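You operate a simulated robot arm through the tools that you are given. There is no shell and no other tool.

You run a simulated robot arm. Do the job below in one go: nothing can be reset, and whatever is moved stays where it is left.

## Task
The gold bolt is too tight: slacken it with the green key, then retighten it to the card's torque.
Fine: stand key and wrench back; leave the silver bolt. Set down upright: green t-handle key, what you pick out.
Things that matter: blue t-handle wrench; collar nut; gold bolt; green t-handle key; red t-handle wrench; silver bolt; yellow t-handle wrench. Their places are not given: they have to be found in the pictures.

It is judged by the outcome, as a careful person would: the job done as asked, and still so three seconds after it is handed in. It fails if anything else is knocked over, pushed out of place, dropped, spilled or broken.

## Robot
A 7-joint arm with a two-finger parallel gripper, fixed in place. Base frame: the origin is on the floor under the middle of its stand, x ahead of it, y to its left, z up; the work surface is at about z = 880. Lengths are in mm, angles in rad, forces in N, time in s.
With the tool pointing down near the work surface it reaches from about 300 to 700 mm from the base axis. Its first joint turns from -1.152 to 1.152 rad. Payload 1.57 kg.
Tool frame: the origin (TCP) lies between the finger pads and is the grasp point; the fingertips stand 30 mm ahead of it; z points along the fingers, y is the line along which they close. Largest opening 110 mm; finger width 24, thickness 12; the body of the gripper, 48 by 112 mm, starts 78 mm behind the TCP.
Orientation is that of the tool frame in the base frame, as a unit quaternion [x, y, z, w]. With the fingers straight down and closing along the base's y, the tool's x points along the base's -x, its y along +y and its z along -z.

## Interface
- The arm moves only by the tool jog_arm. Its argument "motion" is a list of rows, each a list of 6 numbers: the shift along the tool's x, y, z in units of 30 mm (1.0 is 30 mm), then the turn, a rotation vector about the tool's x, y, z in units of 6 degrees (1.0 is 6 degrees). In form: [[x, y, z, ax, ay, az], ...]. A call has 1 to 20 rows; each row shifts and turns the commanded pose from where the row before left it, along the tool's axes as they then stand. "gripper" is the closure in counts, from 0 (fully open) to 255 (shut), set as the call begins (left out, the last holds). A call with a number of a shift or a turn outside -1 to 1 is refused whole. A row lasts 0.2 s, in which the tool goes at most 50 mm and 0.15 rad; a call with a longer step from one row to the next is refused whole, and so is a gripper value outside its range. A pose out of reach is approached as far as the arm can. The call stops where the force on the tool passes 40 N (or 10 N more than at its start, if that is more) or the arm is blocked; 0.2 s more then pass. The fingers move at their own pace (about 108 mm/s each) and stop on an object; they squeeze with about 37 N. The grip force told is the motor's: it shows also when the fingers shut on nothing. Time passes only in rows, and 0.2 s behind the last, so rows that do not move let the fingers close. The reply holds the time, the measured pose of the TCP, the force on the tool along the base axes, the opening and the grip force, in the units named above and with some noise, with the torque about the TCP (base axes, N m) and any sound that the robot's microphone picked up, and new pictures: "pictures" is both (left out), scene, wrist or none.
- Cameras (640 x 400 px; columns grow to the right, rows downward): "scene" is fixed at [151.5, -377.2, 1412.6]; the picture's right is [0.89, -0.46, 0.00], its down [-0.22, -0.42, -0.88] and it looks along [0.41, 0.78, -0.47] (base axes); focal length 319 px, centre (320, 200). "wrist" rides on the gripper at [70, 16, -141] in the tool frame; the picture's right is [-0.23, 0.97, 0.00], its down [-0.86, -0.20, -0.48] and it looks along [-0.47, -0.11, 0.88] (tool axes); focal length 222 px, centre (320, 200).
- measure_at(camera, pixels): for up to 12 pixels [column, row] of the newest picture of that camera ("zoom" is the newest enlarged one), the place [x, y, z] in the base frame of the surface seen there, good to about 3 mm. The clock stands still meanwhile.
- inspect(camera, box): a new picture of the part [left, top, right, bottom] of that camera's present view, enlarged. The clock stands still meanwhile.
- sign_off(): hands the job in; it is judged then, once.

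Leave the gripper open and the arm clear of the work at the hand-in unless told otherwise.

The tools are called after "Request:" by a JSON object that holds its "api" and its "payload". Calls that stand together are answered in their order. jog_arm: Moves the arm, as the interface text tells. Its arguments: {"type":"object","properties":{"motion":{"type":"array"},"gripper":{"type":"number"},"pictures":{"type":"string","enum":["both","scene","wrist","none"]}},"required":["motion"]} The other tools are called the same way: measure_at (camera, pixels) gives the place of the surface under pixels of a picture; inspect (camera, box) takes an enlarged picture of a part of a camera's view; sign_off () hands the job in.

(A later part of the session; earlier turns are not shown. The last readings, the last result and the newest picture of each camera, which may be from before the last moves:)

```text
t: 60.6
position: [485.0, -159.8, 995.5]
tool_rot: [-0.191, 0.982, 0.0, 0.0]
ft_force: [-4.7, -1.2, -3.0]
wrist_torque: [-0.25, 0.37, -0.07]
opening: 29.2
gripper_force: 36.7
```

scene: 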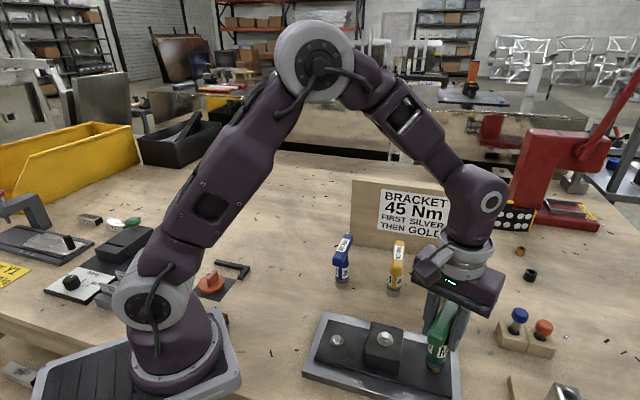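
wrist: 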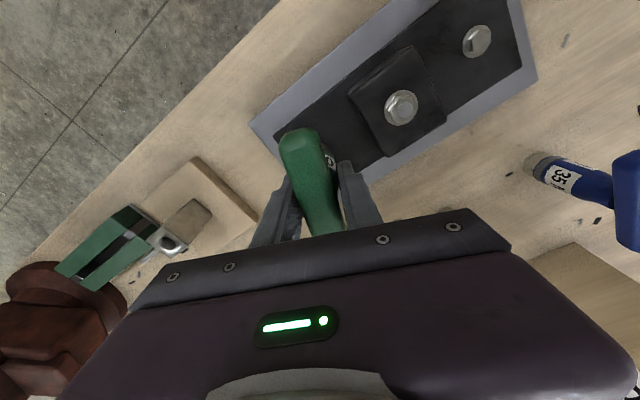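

The socket has started over the head (foot ≈ z 910) but rubs: the bolt pushes the key toward −x −y. I'll shift about 1 mm that way and continue down.

Request:
{"api": "jog_arm", "payload": {"motion": [[0.035, 0, 0, 0, 0, 0], [0, 0, 0.03, 0, 0, 0], [0, 0, 0, 0, 0, 0]], "pictures": "none"}}

Request:
{"api": "jog_arm", "payload": {"motion": [[0, 0, 0.04, 0, 0, 0], [0, 0, 0.03, 0, 0, 0], [0, 0, 0, 0, 0, 0]], "pictures": "none"}}

Request:
{"api": "jog_arm", "payload": {"motion": [[0, 0, 0.03, 0, 0, 0], [0, 0, 0.03, 0, 0, 0], [0, 0, 0, 0, 0, 0]]}}

Request:
{"api": "inspect", "payload": {"camera": "scene", "box": [400, 310, 470, 390]}}

```text
t: 61.4
position: [483.3, -159.6, 994.2]
tool_rot: [-0.191, 0.982, -0.001, 0.0]
ft_force: [-0.5, 0.4, -3.3]
wrist_torque: [0.04, -0.02, -0.04]
opening: 29.2
gripper_force: 37.1
```

```text
t: 62.2
position: [483.1, -159.2, 993.2]
tool_rot: [-0.19, 0.982, -0.001, 0.001]
ft_force: [-6.6, 1.7, 33.3]
wrist_torque: [0.6, 0.06, -0.05]
opening: 29.6
gripper_force: 36.9
```

```text
t: 63.0
position: [482.7, -159.0, 991.2]
tool_rot: [-0.191, 0.982, 0.0, 0.001]
ft_force: [-3.8, 0.4, 23.0]
wrist_torque: [-0.21, -0.37, -0.14]
opening: 28.9
gripper_force: 36.9
```

scene: 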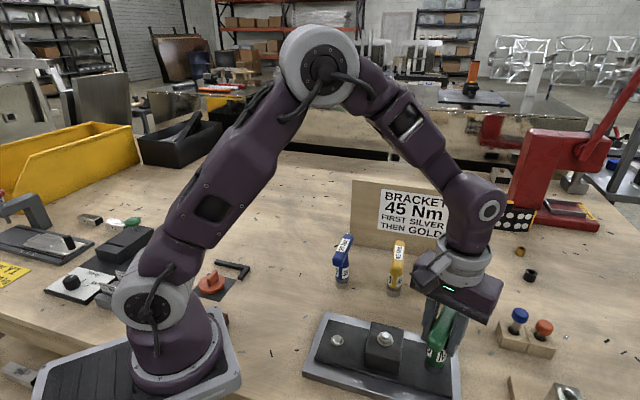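
wrist: 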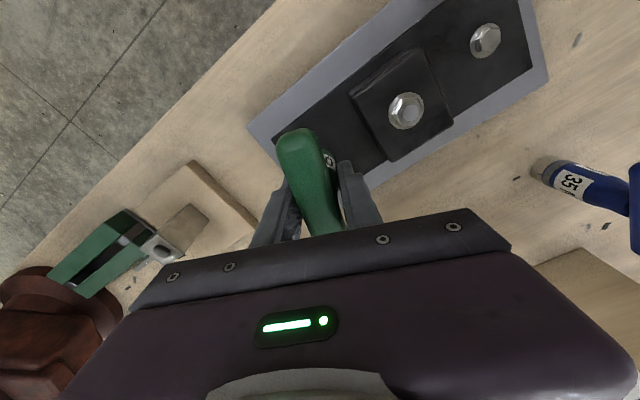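

```text
5.00 times, centred on (435, 350) of scene
```

zoom: 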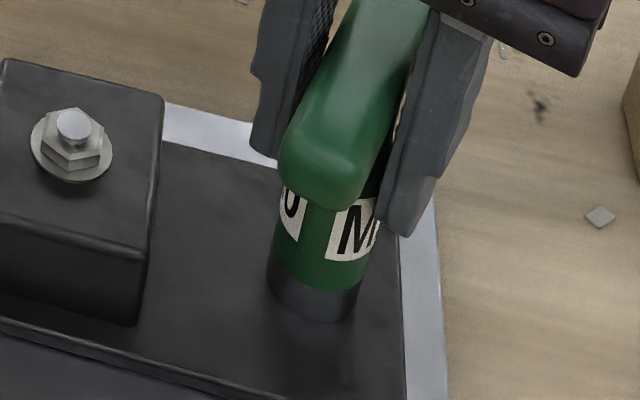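

The socket is down over the head and resting (foot ≈ z 906, 23 N). I'll ease the press slightly, then turn counter-clockwise by 12° and watch torque and sound.

Request:
{"api": "jog_arm", "payload": {"motion": [[0, 0, -0.03, 0, 0, 0], [0, 0, 0, 0, 0, 0]], "pictures": "none"}}

Request:
{"api": "jog_arm", "payload": {"motion": [[0, 0, 0, 0, 0, -0.3], [0, 0, 0, 0, 0, -0.5], [0, 0, 0, 0, 0, -0.5], [0, 0, 0, 0, 0, -0.5], [0, 0, 0, 0, 0, 0]]}}

Request:
{"api": "inspect", "payload": {"camera": "scene", "box": [400, 310, 470, 390]}}

```text
t: 63.6
position: [483.7, -159.2, 989.2]
tool_rot: [-0.19, 0.982, 0.001, -0.002]
ft_force: [1.3, -1.3, 0.0]
wrist_torque: [-0.08, -0.13, -0.04]
opening: 29.4
gripper_force: 37.1
```

```text
t: 64.8
position: [483.4, -158.9, 991.5]
tool_rot: [-0.282, 0.959, -0.001, 0.0]
ft_force: [-0.3, 0.0, -1.6]
wrist_torque: [0.02, 0.02, -0.29]
opening: 29.3
gripper_force: 37.2
```

scene: 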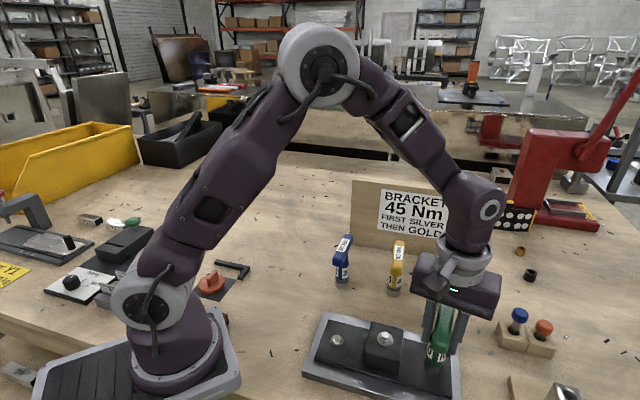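
wrist: 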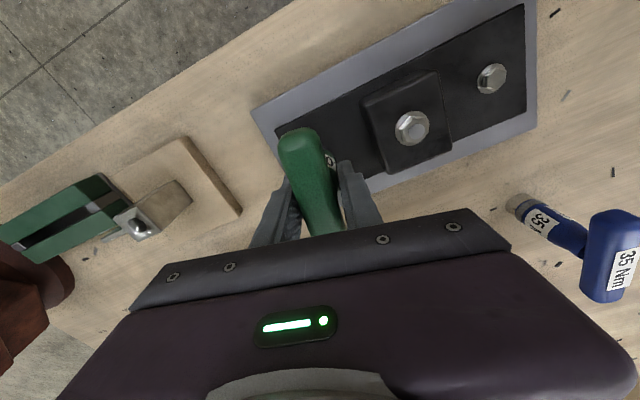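

```text
5.00 times, centred on (435, 350) of scene
```

zoom: 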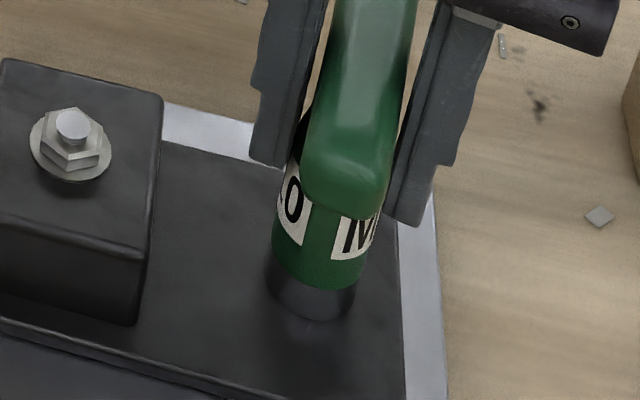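

The key turned about 11° with a −0.29 Nm reaction: it bites. I'll press down 1 mm and continue counter-clockwise in small steps.

Request:
{"api": "jog_arm", "payload": {"motion": [[0, 0, 0.03, 0, 0, 0], [0, 0, 0, 0, 0, -0.4], [0, 0, 0, 0, 0, -0.4], [0, 0, 0, 0, 0, -0.4], [0, 0, 0, 0, 0, -0.4], [0, 0, 0, 0, 0, -0.4], [0, 0, 0, 0, 0, 0]]}}

Request:
{"api": "inspect", "payload": {"camera": "scene", "box": [400, 310, 470, 390]}}

```text
t: 66.4
position: [482.7, -158.3, 990.0]
tool_rot: [-0.381, 0.925, 0.001, -0.001]
ft_force: [0.3, 0.1, -2.9]
wrist_torque: [0.03, 0.02, -0.31]
opening: 28.8
gripper_force: 36.8
```

scene: 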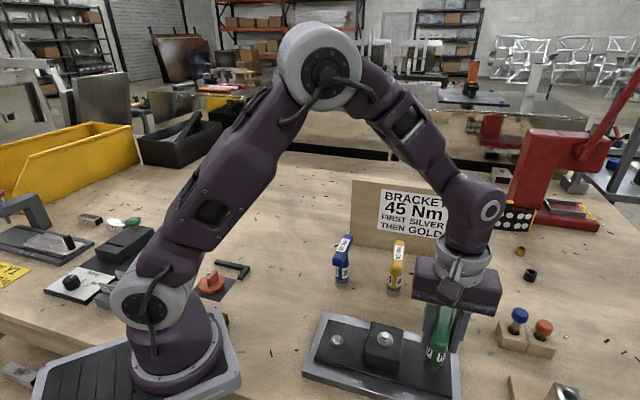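
wrist: 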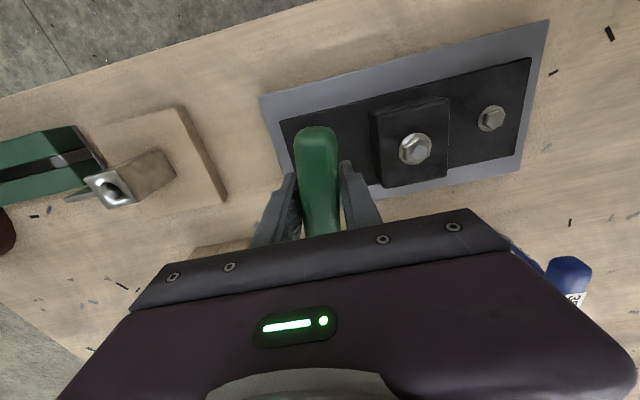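

```text
5.00 times, centred on (435, 350) of scene
```

zoom: 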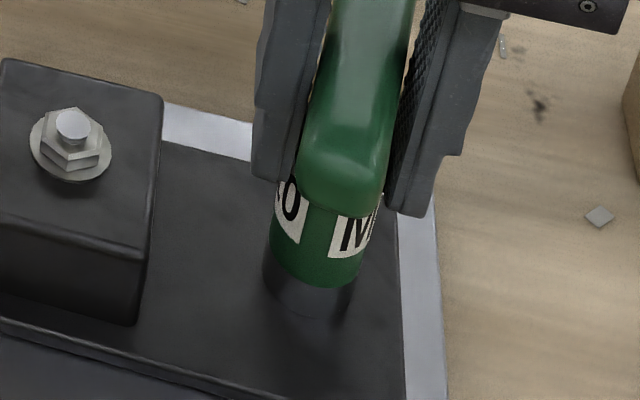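

The gripper is at yaw 45° while the bar lags about 10°: the stem is slipping in the pads until the bar meets the finger edges. I'll continue so that the bar takes the load.

Request:
{"api": "jog_arm", "payload": {"motion": [[0, 0, 0.02, 0, 0, -0.3], [0, 0, 0, 0, 0, -0.3], [0, 0, 0, 0, 0, -0.3], [0, 0, 0, 0, 0, -0.3], [0, 0, 0, 0, 0, -0.3], [0, 0, 0, 0, 0, 0]]}}

Request:
{"api": "inspect", "payload": {"camera": "wrist", "box": [240, 100, 400, 240]}}

```text
t: 67.8
position: [482.8, -159.0, 990.4]
tool_rot: [-0.453, 0.892, -0.001, 0.0]
ft_force: [0.4, -2.0, 2.7]
wrist_torque: [-0.09, -0.04, -0.22]
opening: 29.3
gripper_force: 37.2
```

scene: 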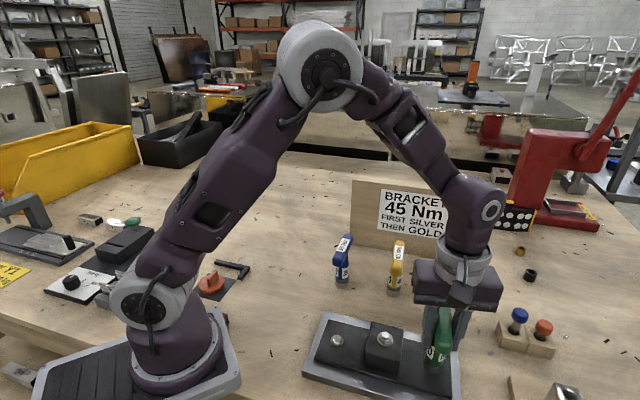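
wrist: 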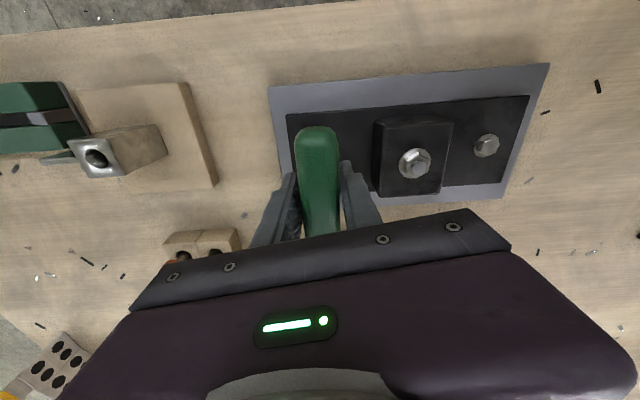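

```text
2.86 times, centred on (320, 170) of wrist
```

zoom: 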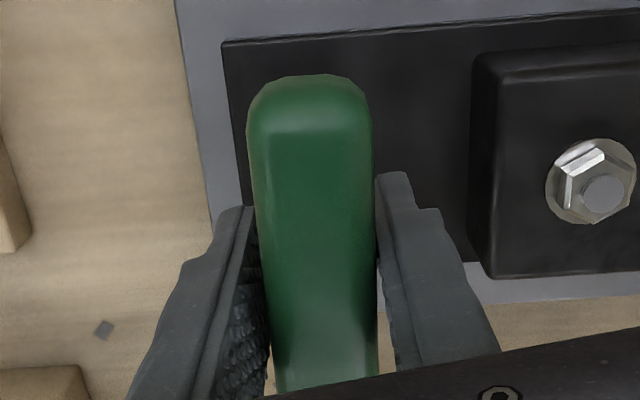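

The bar is now driven by the fingers and follows. I'll keep turning counter-clockwise another 24° in small steps.

Request:
{"api": "jog_arm", "payload": {"motion": [[0, 0, 0, 0, 0, -0.4], [0, 0, 0, 0, 0, -0.4], [0, 0, 0, 0, 0, -0.4], [0, 0, 0, 0, 0, -0.4], [0, 0, 0, 0, 0, -0.4], [0, 0, 0, 0, 0, 0]], "pictures": "wrist"}}

Request:
{"api": "jog_arm", "payload": {"motion": [[0, 0, 0, 0, 0, -0.4], [0, 0, 0, 0, 0, -0.4], [0, 0, 0, 0, 0, -0.4], [0, 0, 0, 0, 0, -0.4], [0, 0, 0, 0, 0, -0.4], [0, 0, 0, 0, 0, 0]], "pictures": "both"}}

```text
t: 69.2
position: [482.7, -159.3, 990.6]
tool_rot: [-0.543, 0.84, 0.0, 0.0]
ft_force: [1.3, -5.7, -0.5]
wrist_torque: [-0.45, -0.13, -0.02]
opening: 28.9
gripper_force: 36.7
```

wrist: 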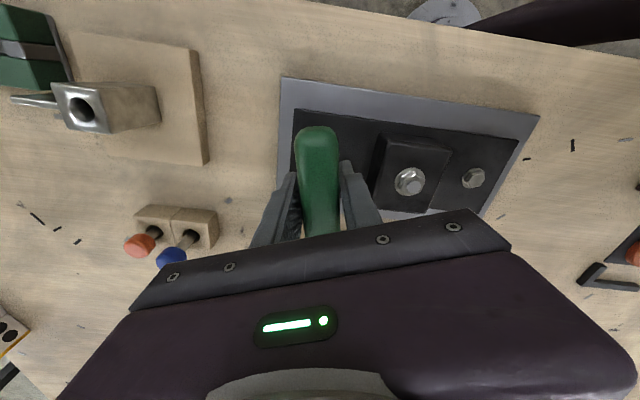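

```text
t: 70.6
position: [483.6, -159.0, 989.0]
tool_rot: [-0.628, 0.778, 0.0, 0.001]
ft_force: [-2.6, -7.9, 3.2]
wrist_torque: [-0.57, 0.23, 0.0]
opening: 28.9
gripper_force: 36.6
```

scene: 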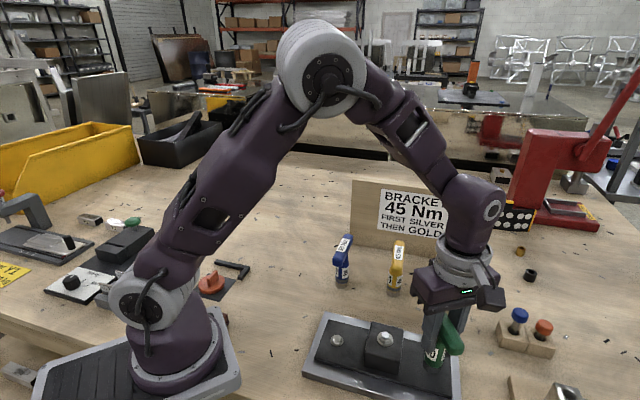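
wrist: 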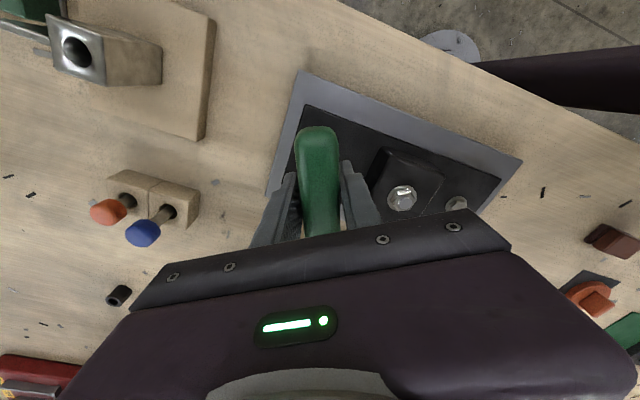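

The twist resistance has fallen to about 0 after roughly 40° of turn: the bolt has broken loose. There's a side load of −8 N in y, so I'll shift 0.8 mm to relieve it and continue turning to about a quarter turn in total.

Request:
{"api": "jog_arm", "payload": {"motion": [[0.027, 0, 0, 0, 0, 0], [0, 0, 0, 0, 0, -0.4], [0, 0, 0, 0, 0, -0.4], [0, 0, 0, 0, 0, -0.4], [0, 0, 0, 0, 0, -0.4], [0, 0, 0, 0, 0, -0.4], [0, 0, 0, 0, 0, 0]], "pictures": "wrist"}}

Request:
{"api": "jog_arm", "payload": {"motion": [[0, 0, 0, 0, 0, -0.4], [0, 0, 0, 0, 0, -0.4], [0, 0, 0, 0, 0, -0.4], [0, 0, 0, 0, 0, -0.4], [0, 0, 0, 0, 0, -0.4], [0, 0, 0, 0, 0, 0]], "pictures": "both"}}

```text
t: 72.2
position: [483.0, -160.3, 990.3]
tool_rot: [-0.706, 0.708, 0.0, 0.0]
ft_force: [2.9, -0.4, 8.9]
wrist_torque: [0.16, -0.02, -0.05]
opening: 29.0
gripper_force: 37.2
```

wrist: 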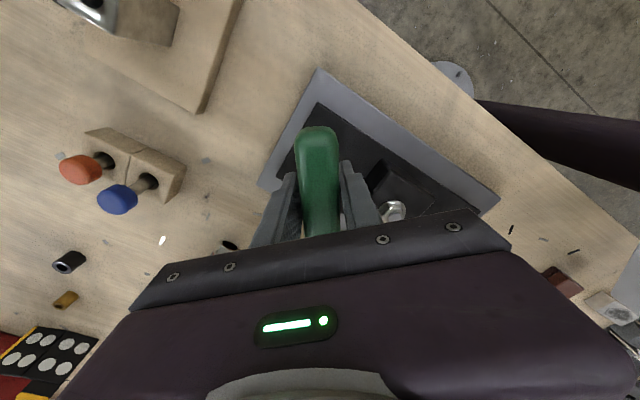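

```text
t: 73.6
position: [482.1, -160.2, 989.3]
tool_rot: [0.777, -0.63, 0.0, 0.0]
ft_force: [5.2, -2.5, 3.7]
wrist_torque: [-0.1, -0.39, 0.02]
opening: 29.0
gripper_force: 36.8
```

scene: 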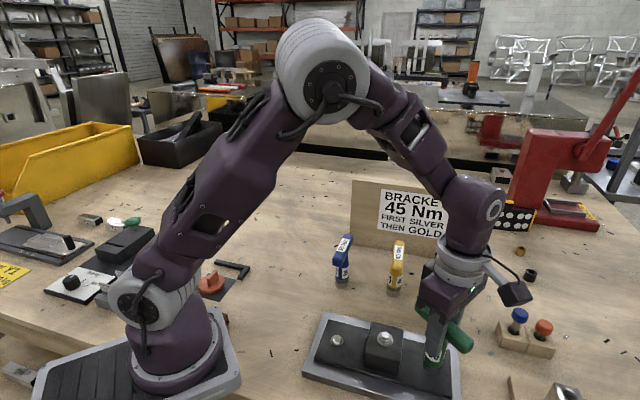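
wrist: 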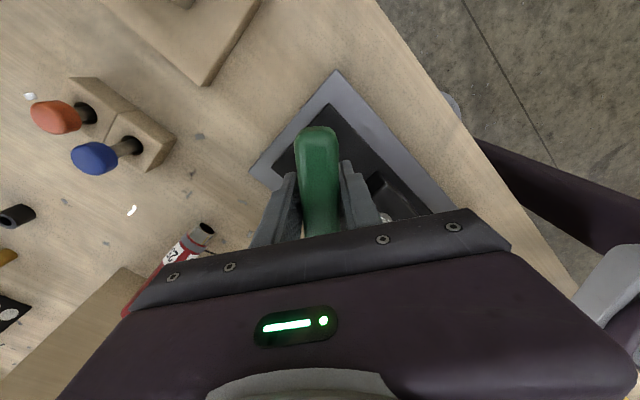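

Bar now at about 90°, free of twist load. I'll turn another 20° for a full quarter turn, trimming half a millimetre of side load.

Request:
{"api": "jog_arm", "payload": {"motion": [[0.012, -0.015, 0, 0, 0, 0], [0, 0, 0, 0, 0, -0.4], [0, 0, 0, 0, 0, -0.4], [0, 0, 0, 0, 0, -0.4], [0, 0, 0, 0, 0, -0.4], [0, 0, 0, 0, 0, -0.4], [0, 0, 0, 0, 0, -0.4], [0, 0, 0, 0, 0, -0.4], [0, 0, 0, 0, 0, -0.4], [0, 0, 0, 0, 0, 0]], "pictures": "both"}}

```text
t: 75.8
position: [484.0, -159.0, 990.2]
tool_rot: [0.87, -0.493, 0.0, 0.0]
ft_force: [5.4, -2.1, 2.3]
wrist_torque: [-0.2, -0.37, 0.01]
opening: 29.1
gripper_force: 36.8
```

scene: 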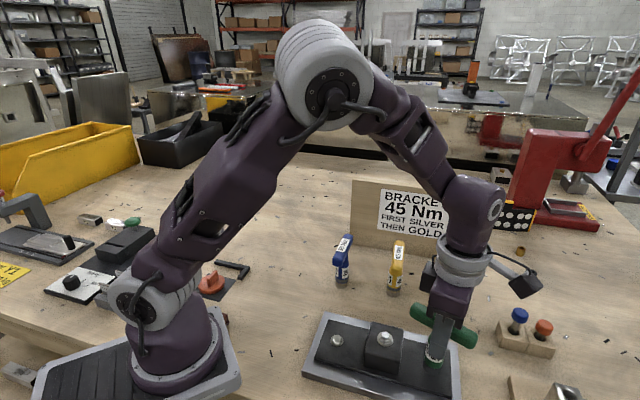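
wrist: 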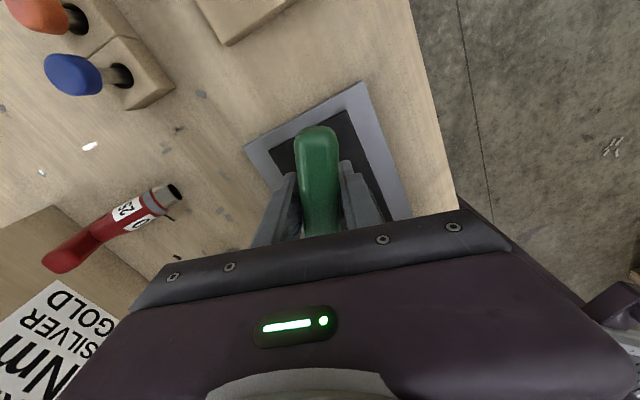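

The gripper is now at yaw 121° (bar turned about 87° from the start). I'll lift the key off slowly by 35 mm and look at the bolt head to confirm that it turned.

Request:
{"api": "jog_arm", "payload": {"motion": [[0, 0, -0.1, 0, 0, 0], [0, 0, -0.2, 0, 0, 0], [0, 0, -0.3, 0, 0, 0], [0, 0, -0.3, 0, 0, 0], [0, 0, -0.3, 0, 0, 0], [0, 0, 0, 0, 0, 0]]}}

Request:
{"api": "inspect", "payload": {"camera": "scene", "box": [400, 310, 470, 390]}}

```text
t: 77.2
position: [483.0, -162.2, 1026.7]
tool_rot: [0.87, -0.492, 0.0, 0.001]
ft_force: [0.3, -1.3, -2.7]
wrist_torque: [-0.01, 0.0, 0.04]
opening: 28.9
gripper_force: 37.4
```

scene: 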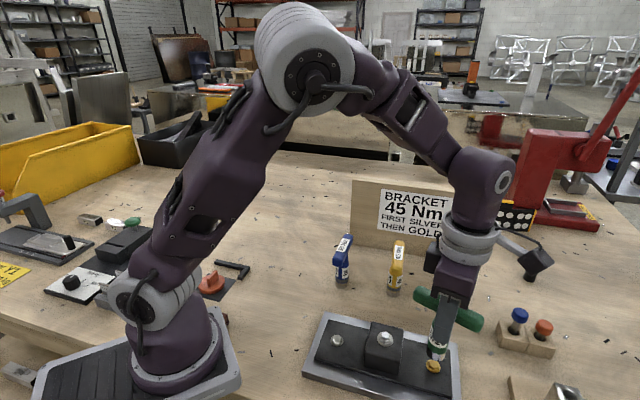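
wrist: 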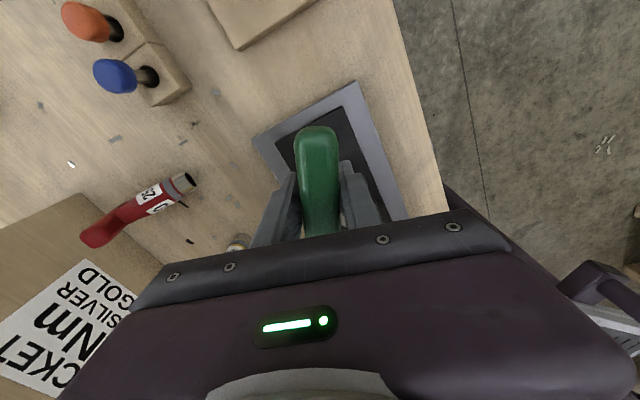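

```text
5.00 times, centred on (435, 350) of scene
```

zoom: 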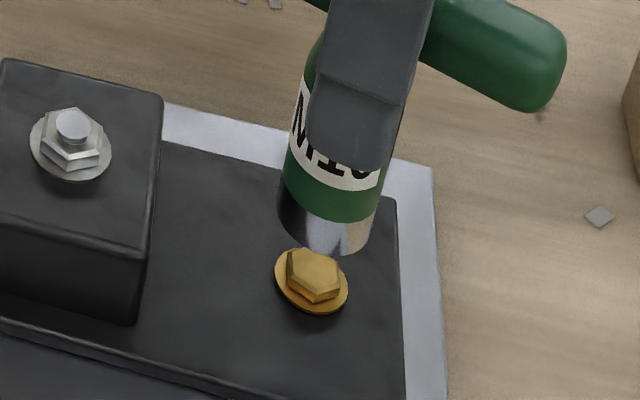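

I'll zoom on the bolt with the same box as before, to compare its hex orientation and height.

Request:
{"api": "inspect", "payload": {"camera": "scene", "box": [400, 340, 470, 395]}}

Request:
{"api": "measure_at", "payload": {"camera": "zoom", "pixels": [[312, 172], [300, 160], [320, 180], [290, 215], [345, 205], [265, 190], [310, 185], [330, 165], [400, 200], [220, 200]]}}

```text
7.27 times, centred on (435, 368) of scene
```

zoom: 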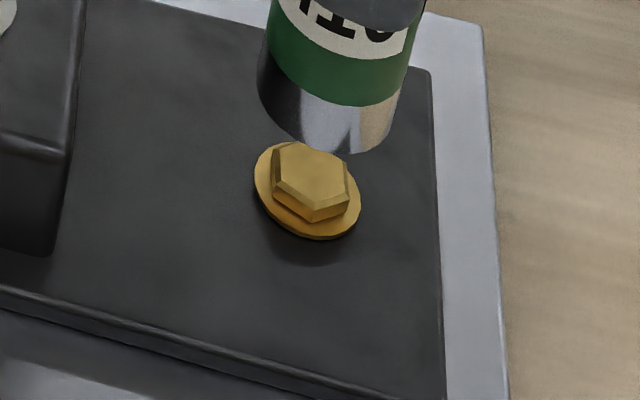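

```text
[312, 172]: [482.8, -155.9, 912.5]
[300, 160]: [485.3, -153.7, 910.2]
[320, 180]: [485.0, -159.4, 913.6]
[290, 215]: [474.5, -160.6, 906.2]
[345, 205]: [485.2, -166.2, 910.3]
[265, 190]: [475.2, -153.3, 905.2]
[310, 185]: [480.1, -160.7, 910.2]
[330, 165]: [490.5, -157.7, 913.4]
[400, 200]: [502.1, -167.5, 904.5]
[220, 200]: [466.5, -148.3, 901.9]
```

The hex now shows a different orientation (a corner faces the camera), so the bolt did turn. I'll zoom further to judge how much.

Request:
{"api": "inspect", "payload": {"camera": "scene", "box": [422, 355, 446, 377]}}

```text
16.00 times, centred on (434, 366) of scene
```

zoom: 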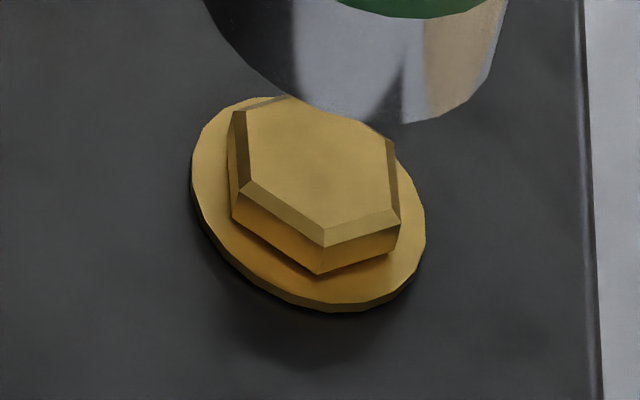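

Corner angles moved from 30° to about 57° (mod 60), so with the key's 87° of travel, the bolt has turned about 87° counter-clockwise: it is slack. Next I'll raise the key well above everything and bring its bar back to 45° slowly.

Request:
{"api": "jog_arm", "payload": {"motion": [[0, 0, -0.3, 0, 0, 0], [0, 0, -0.5, 0, 0, 0], [0, 0, -0.6, 0, 0, 0], [0, 0, -0.6, 0, 0, 0], [0, 0, -0.5, 0, 0, 0], [0, 0, -0.3, 0, 0, 0.2], [0, 0, 0, 0, 0, 0.4], [0, 0, 0, 0, 0, 0.4], [0, 0, 0, 0, 0, 0.4], [0, 0, 0, 0, 0, 0.4], [0, 0, 0, 0, 0, 0.4], [0, 0, 0, 0, 0, 0]], "pictures": "both"}}

```text
t: 79.8
position: [483.0, -160.7, 1110.7]
tool_rot: [0.808, -0.59, 0.0, -0.001]
ft_force: [0.7, -0.2, -2.3]
wrist_torque: [-0.01, 0.0, -0.02]
opening: 28.9
gripper_force: 37.1
```

scene: 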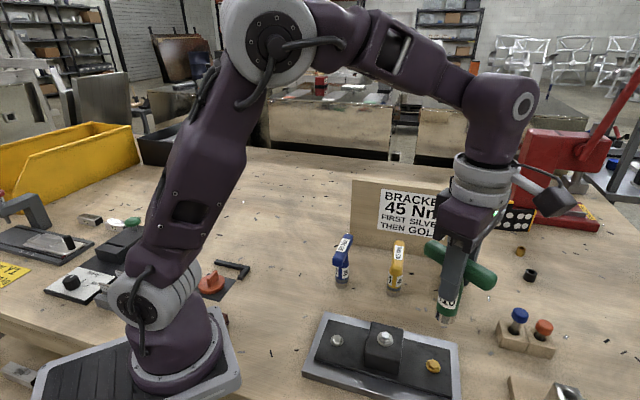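
wrist: 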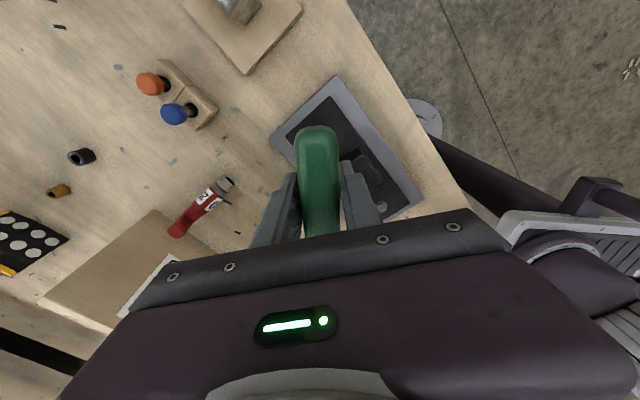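

Still held firmly. Continuing the slow clockwise turn by another 51°.

Request:
{"api": "jog_arm", "payload": {"motion": [[0, 0, 0, 0, 0, 0.3], [0, 0, 0, 0, 0, 0.5], [0, 0, 0, 0, 0, 0.5], [0, 0, 0, 0, 0, 0.5], [0, 0, 0, 0, 0, 0.5], [0, 0, 0, 0, 0, 0.5], [0, 0, 0, 0, 0, 0.5], [0, 0, 0, 0, 0, 0.5], [0, 0, 0, 0, 0, 0.5], [0, 0, 0, 0, 0, 0.5], [0, 0, 0, 0, 0, 0.5], [0, 0, 0, 0, 0, 0.5], [0, 0, 0, 0, 0, 0.5], [0, 0, 0, 0, 0, 0.5], [0, 0, 0, 0, 0, 0.5], [0, 0, 0, 0, 0, 0.5], [0, 0, 0, 0, 0, 0.5], [0, 0, 0, 0, 0, 0.2], [0, 0, 0, 0, 0, 0]], "pictures": "both"}}

```text
t: 83.8
position: [483.6, -160.4, 1109.6]
tool_rot: [-0.475, 0.88, 0.0, 0.0]
ft_force: [0.4, 0.1, -3.8]
wrist_torque: [0.0, -0.04, -0.04]
opening: 29.0
gripper_force: 37.1
```

scene: 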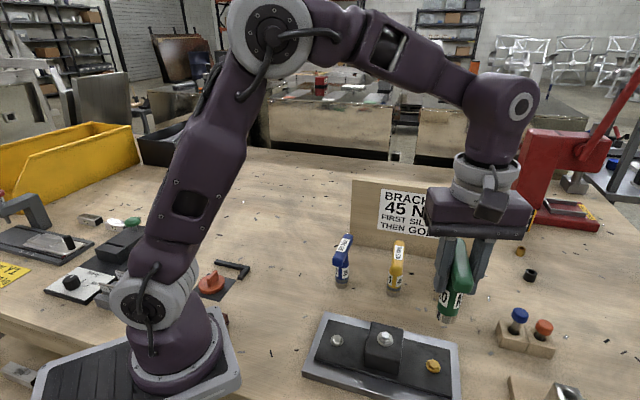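
wrist: 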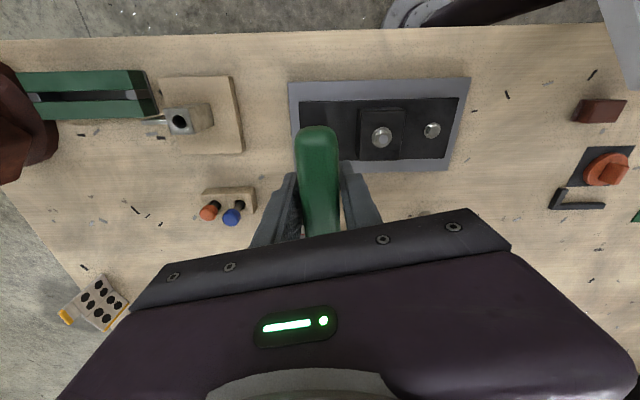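

Bar is back near 45°. Now I'll carry it, level and smoothly, to its home spot (421, 208), with its foot at z≈1024 above the other tools.

Request:
{"api": "jog_arm", "payload": {"motion": [[-0.25, 0.232, 0, 0, 0, 0], [-0.5, 0.464, 0, 0, 0, 0], [-0.5, 0.464, 0, 0, 0, 0], [-0.5, 0.464, 0, 0, 0, 0], [-0.5, 0.464, 0, 0, 0, 0], [-0.5, 0.464, 0, 0, 0, 0], [-0.5, 0.464, 0, 0, 0, 0], [-0.5, 0.464, 0, 0, 0, 0], [-0.5, 0.464, 0, 0, 0, 0], [-0.5, 0.464, 0, 0, 0, 0], [-0.5, 0.464, 0, 0, 0, 0], [-0.5, 0.464, 0, 0, 0, 0], [-0.5, 0.464, 0, 0, 0, 0], [-0.5, 0.464, 0, 0, 0, 0], [-0.5, 0.464, 0, 0, 0, 0], [-0.5, 0.464, 0, 0, 0, 0], [-0.5, 0.464, 0, 0, 0, 0], [-0.5, 0.464, 0, 0, 0, 0], [-0.39, 0.36, 0, 0, 0, 0], [0, 0, 0, 0, 0, 0]], "pictures": "both"}}

```text
t: 88.0
position: [419.8, 207.8, 1109.5]
tool_rot: [-0.475, 0.88, 0.0, -0.001]
ft_force: [-0.3, 0.8, -3.9]
wrist_torque: [-0.02, 0.02, -0.02]
opening: 29.2
gripper_force: 37.0
```

scene: 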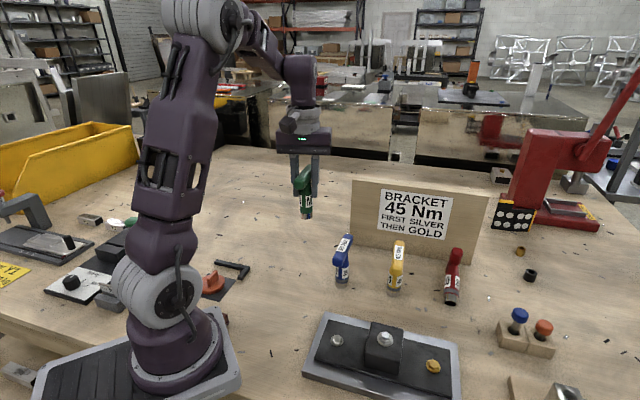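
wrist: 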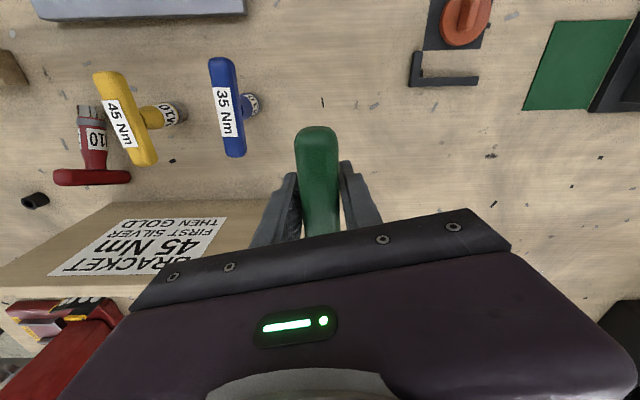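

Above its home spot, nothing beneath. I'll lower to just above the table.

Request:
{"api": "jog_arm", "payload": {"motion": [[0, 0, 0.3, 0, 0, 0], [0, 0, 0.6, 0, 0, 0], [0, 0, 0.6, 0, 0, 0], [0, 0, 0.6, 0, 0, 0], [0, 0, 0.6, 0, 0, 0], [0, 0, 0.6, 0, 0, 0], [0, 0, 0.6, 0, 0, 0], [0, 0, 0.4, 0, 0, 0], [0, 0, 0.2, 0, 0, 0], [0, 0, 0.1, 0, 0, 0], [0, 0, 0, 0, 0, 0]], "pictures": "scene"}}

Request:
{"api": "inspect", "payload": {"camera": "scene", "box": [260, 170, 370, 290]}}

```text
t: 90.4
position: [420.4, 209.6, 972.1]
tool_rot: [-0.475, 0.88, -0.001, 0.001]
ft_force: [0.4, 1.0, -2.9]
wrist_torque: [-0.04, -0.01, -0.02]
opening: 29.2
gripper_force: 37.1
```

scene: 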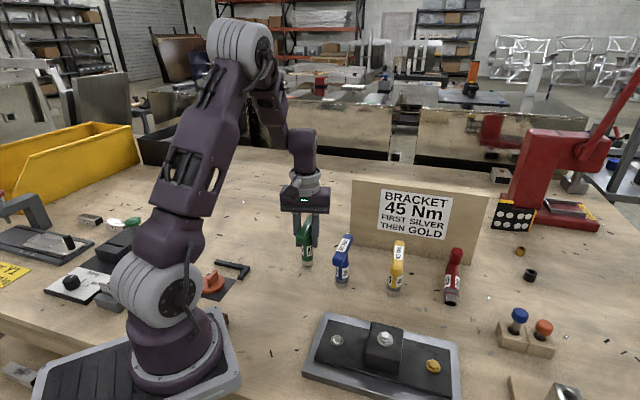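

```text
3.33 times, centred on (315, 230) of scene
```

zoom: 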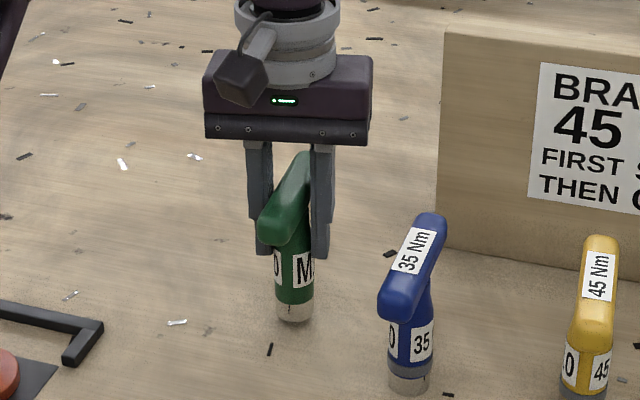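

Almost at the table. Fine steps down now, watching the force.

Request:
{"api": "jog_arm", "payload": {"motion": [[0, 0, 0.06, 0, 0, 0], [0, 0, 0.05, 0, 0, 0], [0, 0, 0, 0, 0, 0]], "pictures": "none"}}

Request:
{"api": "jog_arm", "payload": {"motion": [[0, 0, 0.04, 0, 0, 0], [0, 0, 0.03, 0, 0, 0], [0, 0, 0, 0, 0, 0]], "pictures": "none"}}

Request:
{"api": "jog_arm", "payload": {"motion": [[0, 0, 0.03, 0, 0, 0], [0, 0, 0, 0, 0, 0]], "pictures": "none"}}

```text
t: 91.2
position: [420.6, 208.6, 969.0]
tool_rot: [-0.476, 0.879, 0.001, 0.0]
ft_force: [-0.4, -0.8, -3.0]
wrist_torque: [-0.02, 0.03, 0.0]
opening: 29.1
gripper_force: 36.7
```

```text
t: 92.0
position: [421.0, 208.0, 966.8]
tool_rot: [-0.475, 0.88, 0.0, 0.0]
ft_force: [0.3, -0.3, -3.4]
wrist_torque: [-0.01, -0.02, 0.02]
opening: 29.1
gripper_force: 36.8
```

```text
t: 92.6
position: [420.9, 208.6, 965.8]
tool_rot: [-0.476, 0.879, 0.001, 0.0]
ft_force: [0.1, -0.4, -3.2]
wrist_torque: [-0.02, -0.01, 0.01]
opening: 29.2
gripper_force: 37.2
```

No contact yet. Continuing 1 mm at a time.

Request:
{"api": "jog_arm", "payload": {"motion": [[0, 0, 0.035, 0, 0, 0], [0, 0, 0, 0, 0, 0]], "pictures": "none"}}

Request:
{"api": "jog_arm", "payload": {"motion": [[0, 0, 0.035, 0, 0, 0], [0, 0, 0, 0, 0, 0]], "pictures": "none"}}

Request:
{"api": "jog_arm", "payload": {"motion": [[0, 0, 0.025, 0, 0, 0], [0, 0, 0, 0, 0, 0]], "pictures": "none"}}

```text
t: 93.2
position: [420.5, 209.0, 965.6]
tool_rot: [-0.475, 0.88, 0.0, 0.0]
ft_force: [-0.3, 0.3, -2.7]
wrist_torque: [-0.04, -0.02, 0.03]
opening: 28.7
gripper_force: 37.5
```

```text
t: 93.8
position: [420.4, 208.9, 965.7]
tool_rot: [-0.475, 0.88, 0.0, 0.0]
ft_force: [-3.6, -2.5, 25.4]
wrist_torque: [0.26, 0.23, 0.07]
opening: 29.2
gripper_force: 37.0
```

```text
t: 94.4
position: [420.6, 208.3, 963.3]
tool_rot: [-0.476, 0.88, -0.001, 0.001]
ft_force: [-1.4, -2.1, 32.5]
wrist_torque: [0.43, 0.08, -0.01]
opening: 28.9
gripper_force: 37.2
```

Contact (25–32 N). I'll ease up 1.5 mm and then release.

Request:
{"api": "jog_arm", "payload": {"motion": [[0, 0, -0.04, 0, 0, 0], [0, 0, 0, 0, 0, 0]], "pictures": "none"}}

Request:
{"api": "jog_arm", "payload": {"motion": [[0, 0, 0, 0, 0, 0], [0, 0, 0, 0, 0, 0], [0, 0, 0, 0, 0, 0]], "gripper": 140}}

Request:
{"api": "inspect", "payload": {"camera": "scene", "box": [260, 170, 370, 290]}}

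```text
t: 95.0
position: [420.0, 209.3, 963.9]
tool_rot: [-0.476, 0.879, 0.0, 0.0]
ft_force: [3.3, 1.3, 3.2]
wrist_torque: [0.22, -0.16, -0.06]
opening: 29.0
gripper_force: 36.5
```

```text
t: 95.8
position: [421.1, 208.1, 963.9]
tool_rot: [-0.475, 0.88, 0.0, 0.0]
ft_force: [0.2, 0.5, 0.0]
wrist_torque: [-0.02, 0.01, -0.04]
opening: 49.7
gripper_force: 0.0
```

scene: 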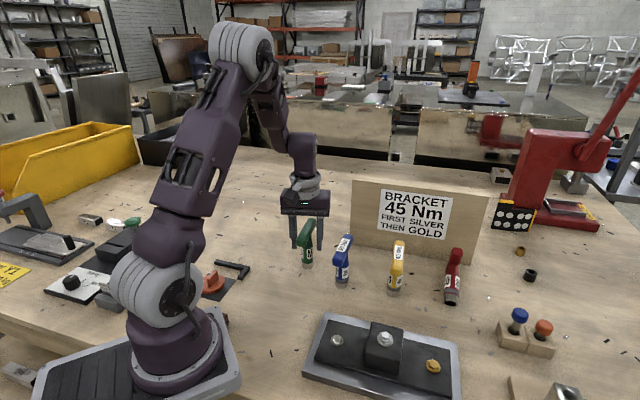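
wrist: 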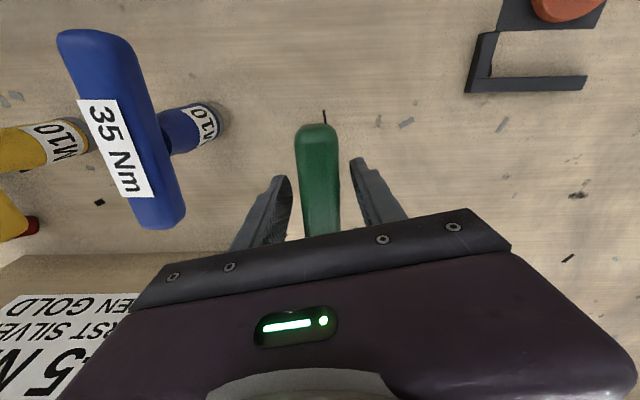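

```text
3.33 times, centred on (315, 230) of scene
```

zoom: 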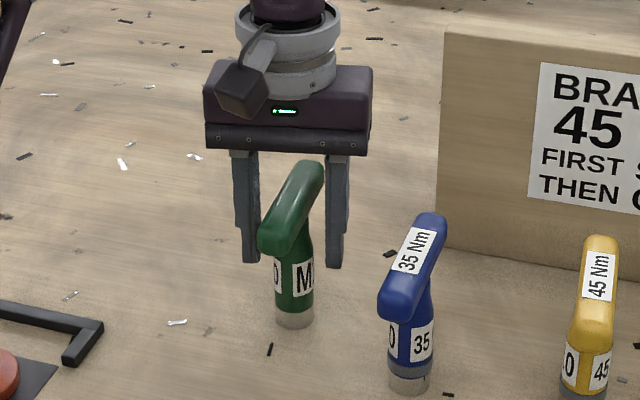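

The green key stands at home. I'll rise straight up clear of it.

Request:
{"api": "jog_arm", "payload": {"motion": [[0, 0, -0.4, 0, 0, 0], [0, 0, -0.8, 0, 0, 0], [0, 0, -0.9, 0, 0, 0], [0, 0, -0.9, 0, 0, 0], [0, 0, -0.9, 0, 0, 0], [0, 0, -0.9, 0, 0, 0], [0, 0, 0, 0, 0, 0]]}}

Request:
{"api": "inspect", "payload": {"camera": "scene", "box": [410, 230, 490, 310]}}

```text
t: 97.4
position: [421.5, 208.7, 1108.3]
tool_rot: [-0.475, 0.88, 0.0, 0.0]
ft_force: [-0.3, -0.1, 0.2]
wrist_torque: [0.0, 0.01, 0.01]
opening: 49.5
gripper_force: 0.0
```

scene: 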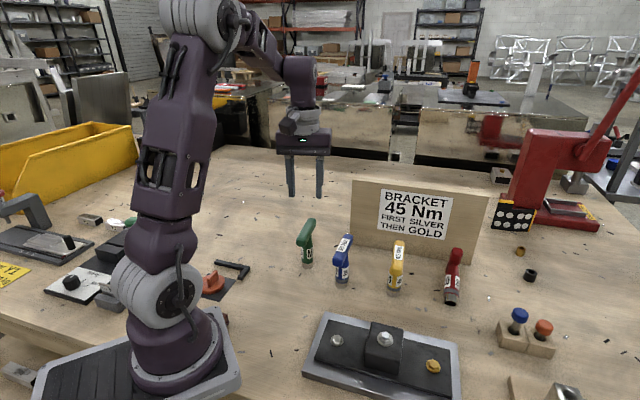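
wrist: 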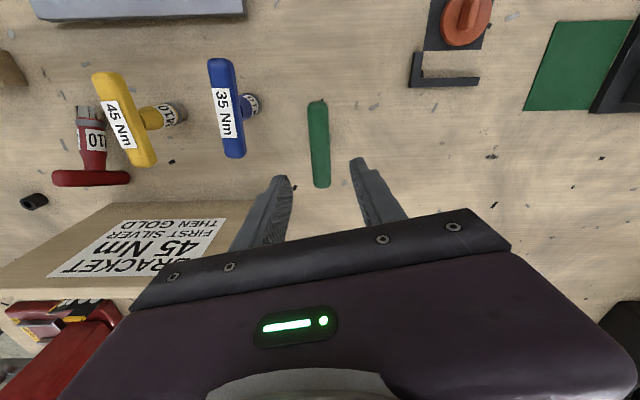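

```text
5.00 times, centred on (450, 270) of scene
```

zoom: 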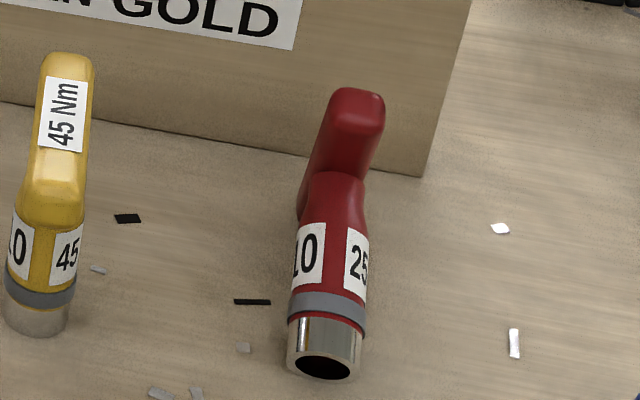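

Red lies tipped back with its bar nearly on end. I'll measure its bar end and stem in this view.

Request:
{"api": "measure_at", "payload": {"camera": "zoom", "pixels": [[360, 95], [340, 98], [378, 100], [350, 118], [370, 118], [340, 150], [360, 155], [325, 190], [320, 240], [325, 300], [325, 340], [325, 378]]}}

Request:
{"api": "measure_at", "payload": {"camera": "wrist", "pixels": [[58, 176], [75, 177], [92, 178], [110, 178], [126, 178], [92, 172], [92, 184], [90, 160], [88, 145], [87, 125], [87, 112], [100, 140]]}}

Request:
{"api": "inspect", "payload": {"camera": "wrist", "box": [20, 60, 180, 220]}}

```text
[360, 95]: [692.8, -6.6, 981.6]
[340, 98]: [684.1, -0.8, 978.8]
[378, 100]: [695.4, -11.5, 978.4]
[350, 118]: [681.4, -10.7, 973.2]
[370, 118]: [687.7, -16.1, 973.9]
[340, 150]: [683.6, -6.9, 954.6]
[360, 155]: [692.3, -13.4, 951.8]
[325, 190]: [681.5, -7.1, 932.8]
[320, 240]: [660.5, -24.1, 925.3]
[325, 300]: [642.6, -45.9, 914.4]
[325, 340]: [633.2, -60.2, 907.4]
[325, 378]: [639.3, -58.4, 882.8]
```

```text
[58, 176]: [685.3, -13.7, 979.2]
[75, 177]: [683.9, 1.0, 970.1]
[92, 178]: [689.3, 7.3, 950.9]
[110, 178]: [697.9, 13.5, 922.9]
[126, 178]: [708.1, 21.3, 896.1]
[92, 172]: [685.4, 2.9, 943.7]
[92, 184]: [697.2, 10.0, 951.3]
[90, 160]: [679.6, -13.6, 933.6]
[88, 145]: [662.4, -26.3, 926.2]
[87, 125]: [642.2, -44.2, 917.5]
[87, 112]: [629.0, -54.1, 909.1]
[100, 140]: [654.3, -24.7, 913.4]
```

```text
2.50 times, centred on (100, 140) of wrist
```

zoom: 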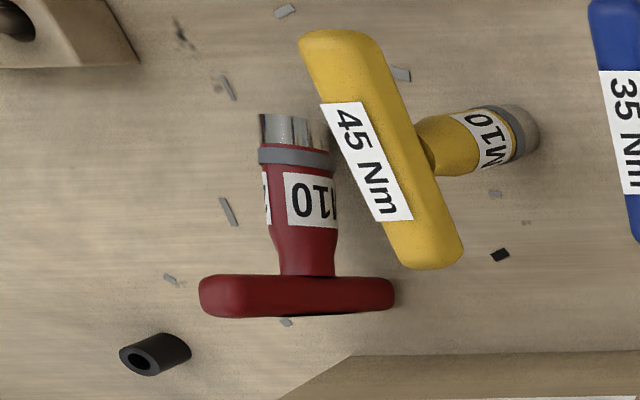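

Red: bar top end ≈ (689, −7, 981), leaning about 20°; stem azimuth about 45°. I'll set yaw 45° and travel high over to hover above the red bar's end.

Request:
{"api": "jog_arm", "payload": {"motion": [[0, 0, 0, 0, 0, 0.975], [0, 0, 0, 0, 0, 0.975], [-0.103, -0.813, 0, 0, 0, 0], [-0.103, -0.813, 0, 0, 0, 0], [-0.103, -0.813, 0, 0, 0, 0], [-0.103, -0.813, 0, 0, 0, 0], [-0.103, -0.813, 0, 0, 0, 0], [-0.103, -0.813, 0, 0, 0, 0], [-0.103, -0.813, 0, 0, 0, 0], [-0.103, -0.813, 0, 0, 0, 0], [-0.103, -0.813, 0, 0, 0, 0], [-0.103, -0.813, 0, 0, 0, 0], [-0.103, -0.813, 0, 0, 0, 0], [-0.103, -0.813, 0, 0, 0, 0], [-0.103, -0.813, 0, 0, 0, 0], [-0.103, -0.813, 0, 0, 0, 0], [0, 0, 0, 0, 0, 0]], "gripper": 100}}

Request:
{"api": "inspect", "payload": {"camera": "wrist", "box": [250, 70, 410, 210]}}

```text
t: 101.0
position: [657.3, 10.2, 1106.7]
tool_rot: [-0.386, 0.923, -0.002, -0.002]
ft_force: [0.0, 0.4, 0.6]
wrist_torque: [-0.01, 0.03, 0.01]
opening: 66.9
gripper_force: 0.1
out of reach, approached as far as the arm can: row 14, 15, 16
```

scene: 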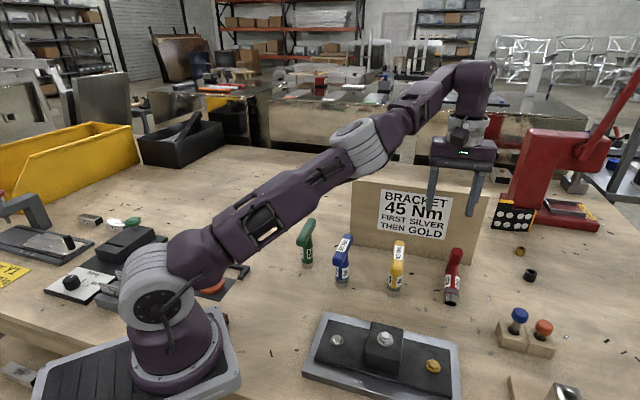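
wrist: 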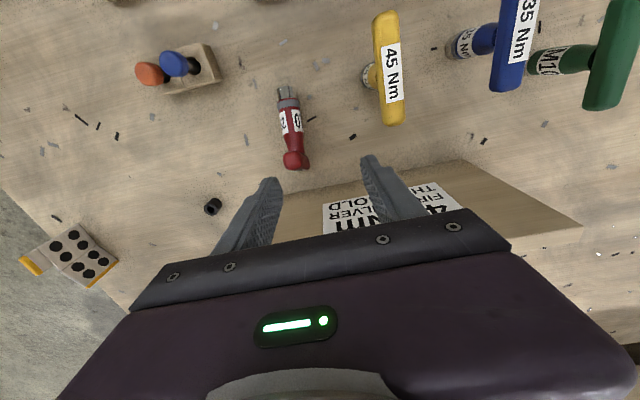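

```text
2.86 times, centred on (330, 140) of wrist
```

zoom: 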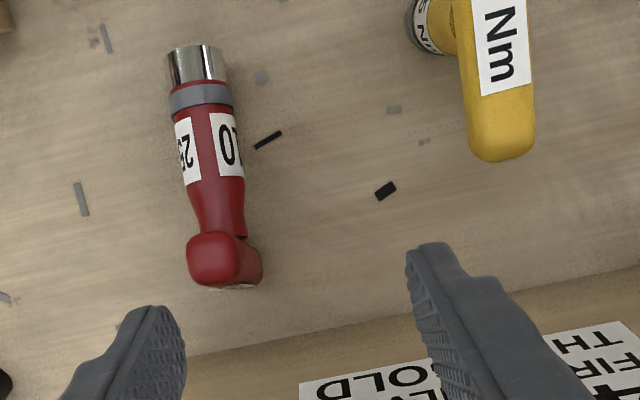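

The pose at that height is out of reach. The arm reaches further lower down, so I'll back off 30 mm, lower to z≈1040 and look again.

Request:
{"api": "jog_arm", "payload": {"motion": [[1.0, 0, 0, 0, 0, 0], [0.5, 0, 0.5, 0, 0, 0], [0, 0, 0.8, 0, 0, 0], [0, 0, 0.8, 0, 0, 0], [0, 0, 0, 0, 0, 0]]}}

Request:
{"api": "inspect", "payload": {"camera": "wrist", "box": [250, 70, 410, 210]}}

```text
t: 102.2
position: [625.6, -20.7, 1040.5]
tool_rot: [-0.384, 0.923, 0.0, 0.0]
ft_force: [-0.5, 0.1, -0.9]
wrist_torque: [0.02, 0.02, 0.0]
opening: 67.0
gripper_force: 0.1
```

scene: 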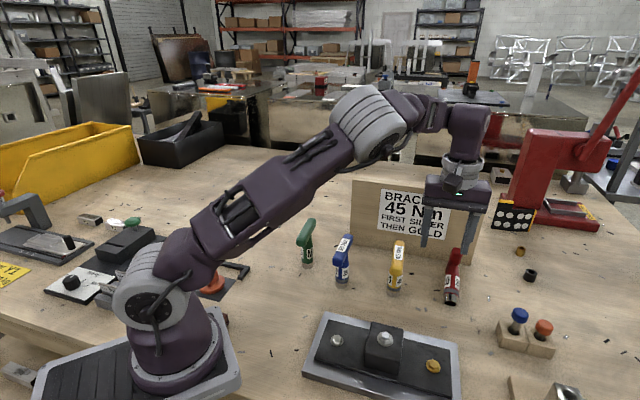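
wrist: 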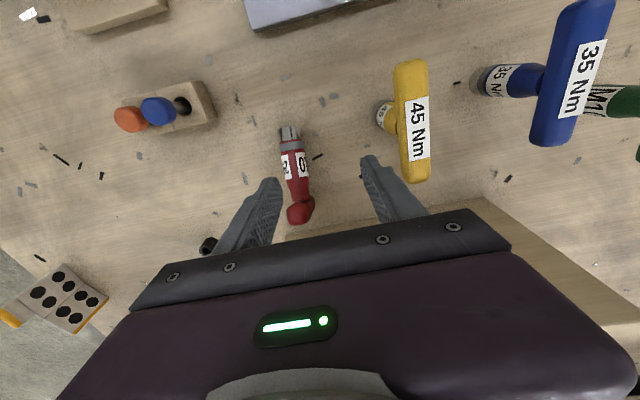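

```text
2.86 times, centred on (330, 140) of wrist
```

zoom: 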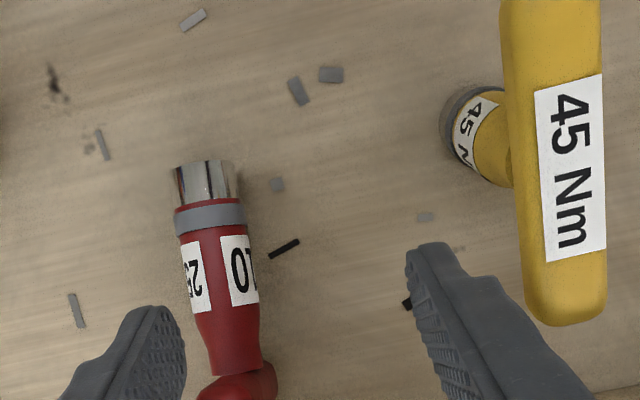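

I'll measure the red bar's end and stem from this closer view.

Request:
{"api": "measure_at", "payload": {"camera": "wrist", "pixels": [[298, 213], [294, 213], [302, 213], [298, 207], [298, 219], [310, 208], [305, 218], [300, 195], [297, 175], [293, 155], [290, 135], [312, 203]]}}

Request:
{"api": "inspect", "payload": {"camera": "wrist", "box": [260, 110, 360, 230]}}

```text
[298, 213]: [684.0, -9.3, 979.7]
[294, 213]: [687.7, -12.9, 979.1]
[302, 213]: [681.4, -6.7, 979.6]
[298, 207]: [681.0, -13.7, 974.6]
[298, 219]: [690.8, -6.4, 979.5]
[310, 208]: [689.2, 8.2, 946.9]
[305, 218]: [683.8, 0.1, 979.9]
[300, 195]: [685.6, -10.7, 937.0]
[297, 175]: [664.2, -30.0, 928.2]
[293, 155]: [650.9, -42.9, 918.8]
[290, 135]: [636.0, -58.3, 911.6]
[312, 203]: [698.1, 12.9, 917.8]
```

```text
3.33 times, centred on (310, 170) of wrist
```

zoom: 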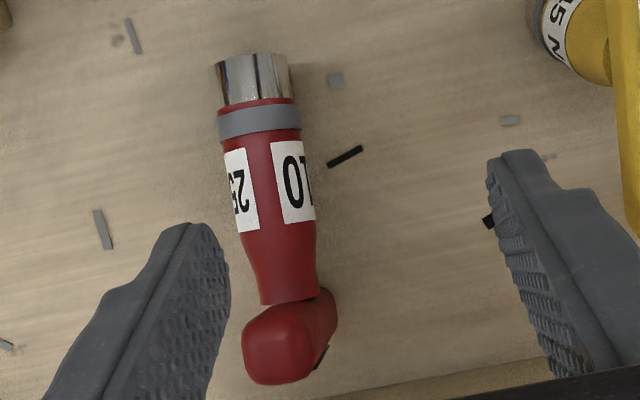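

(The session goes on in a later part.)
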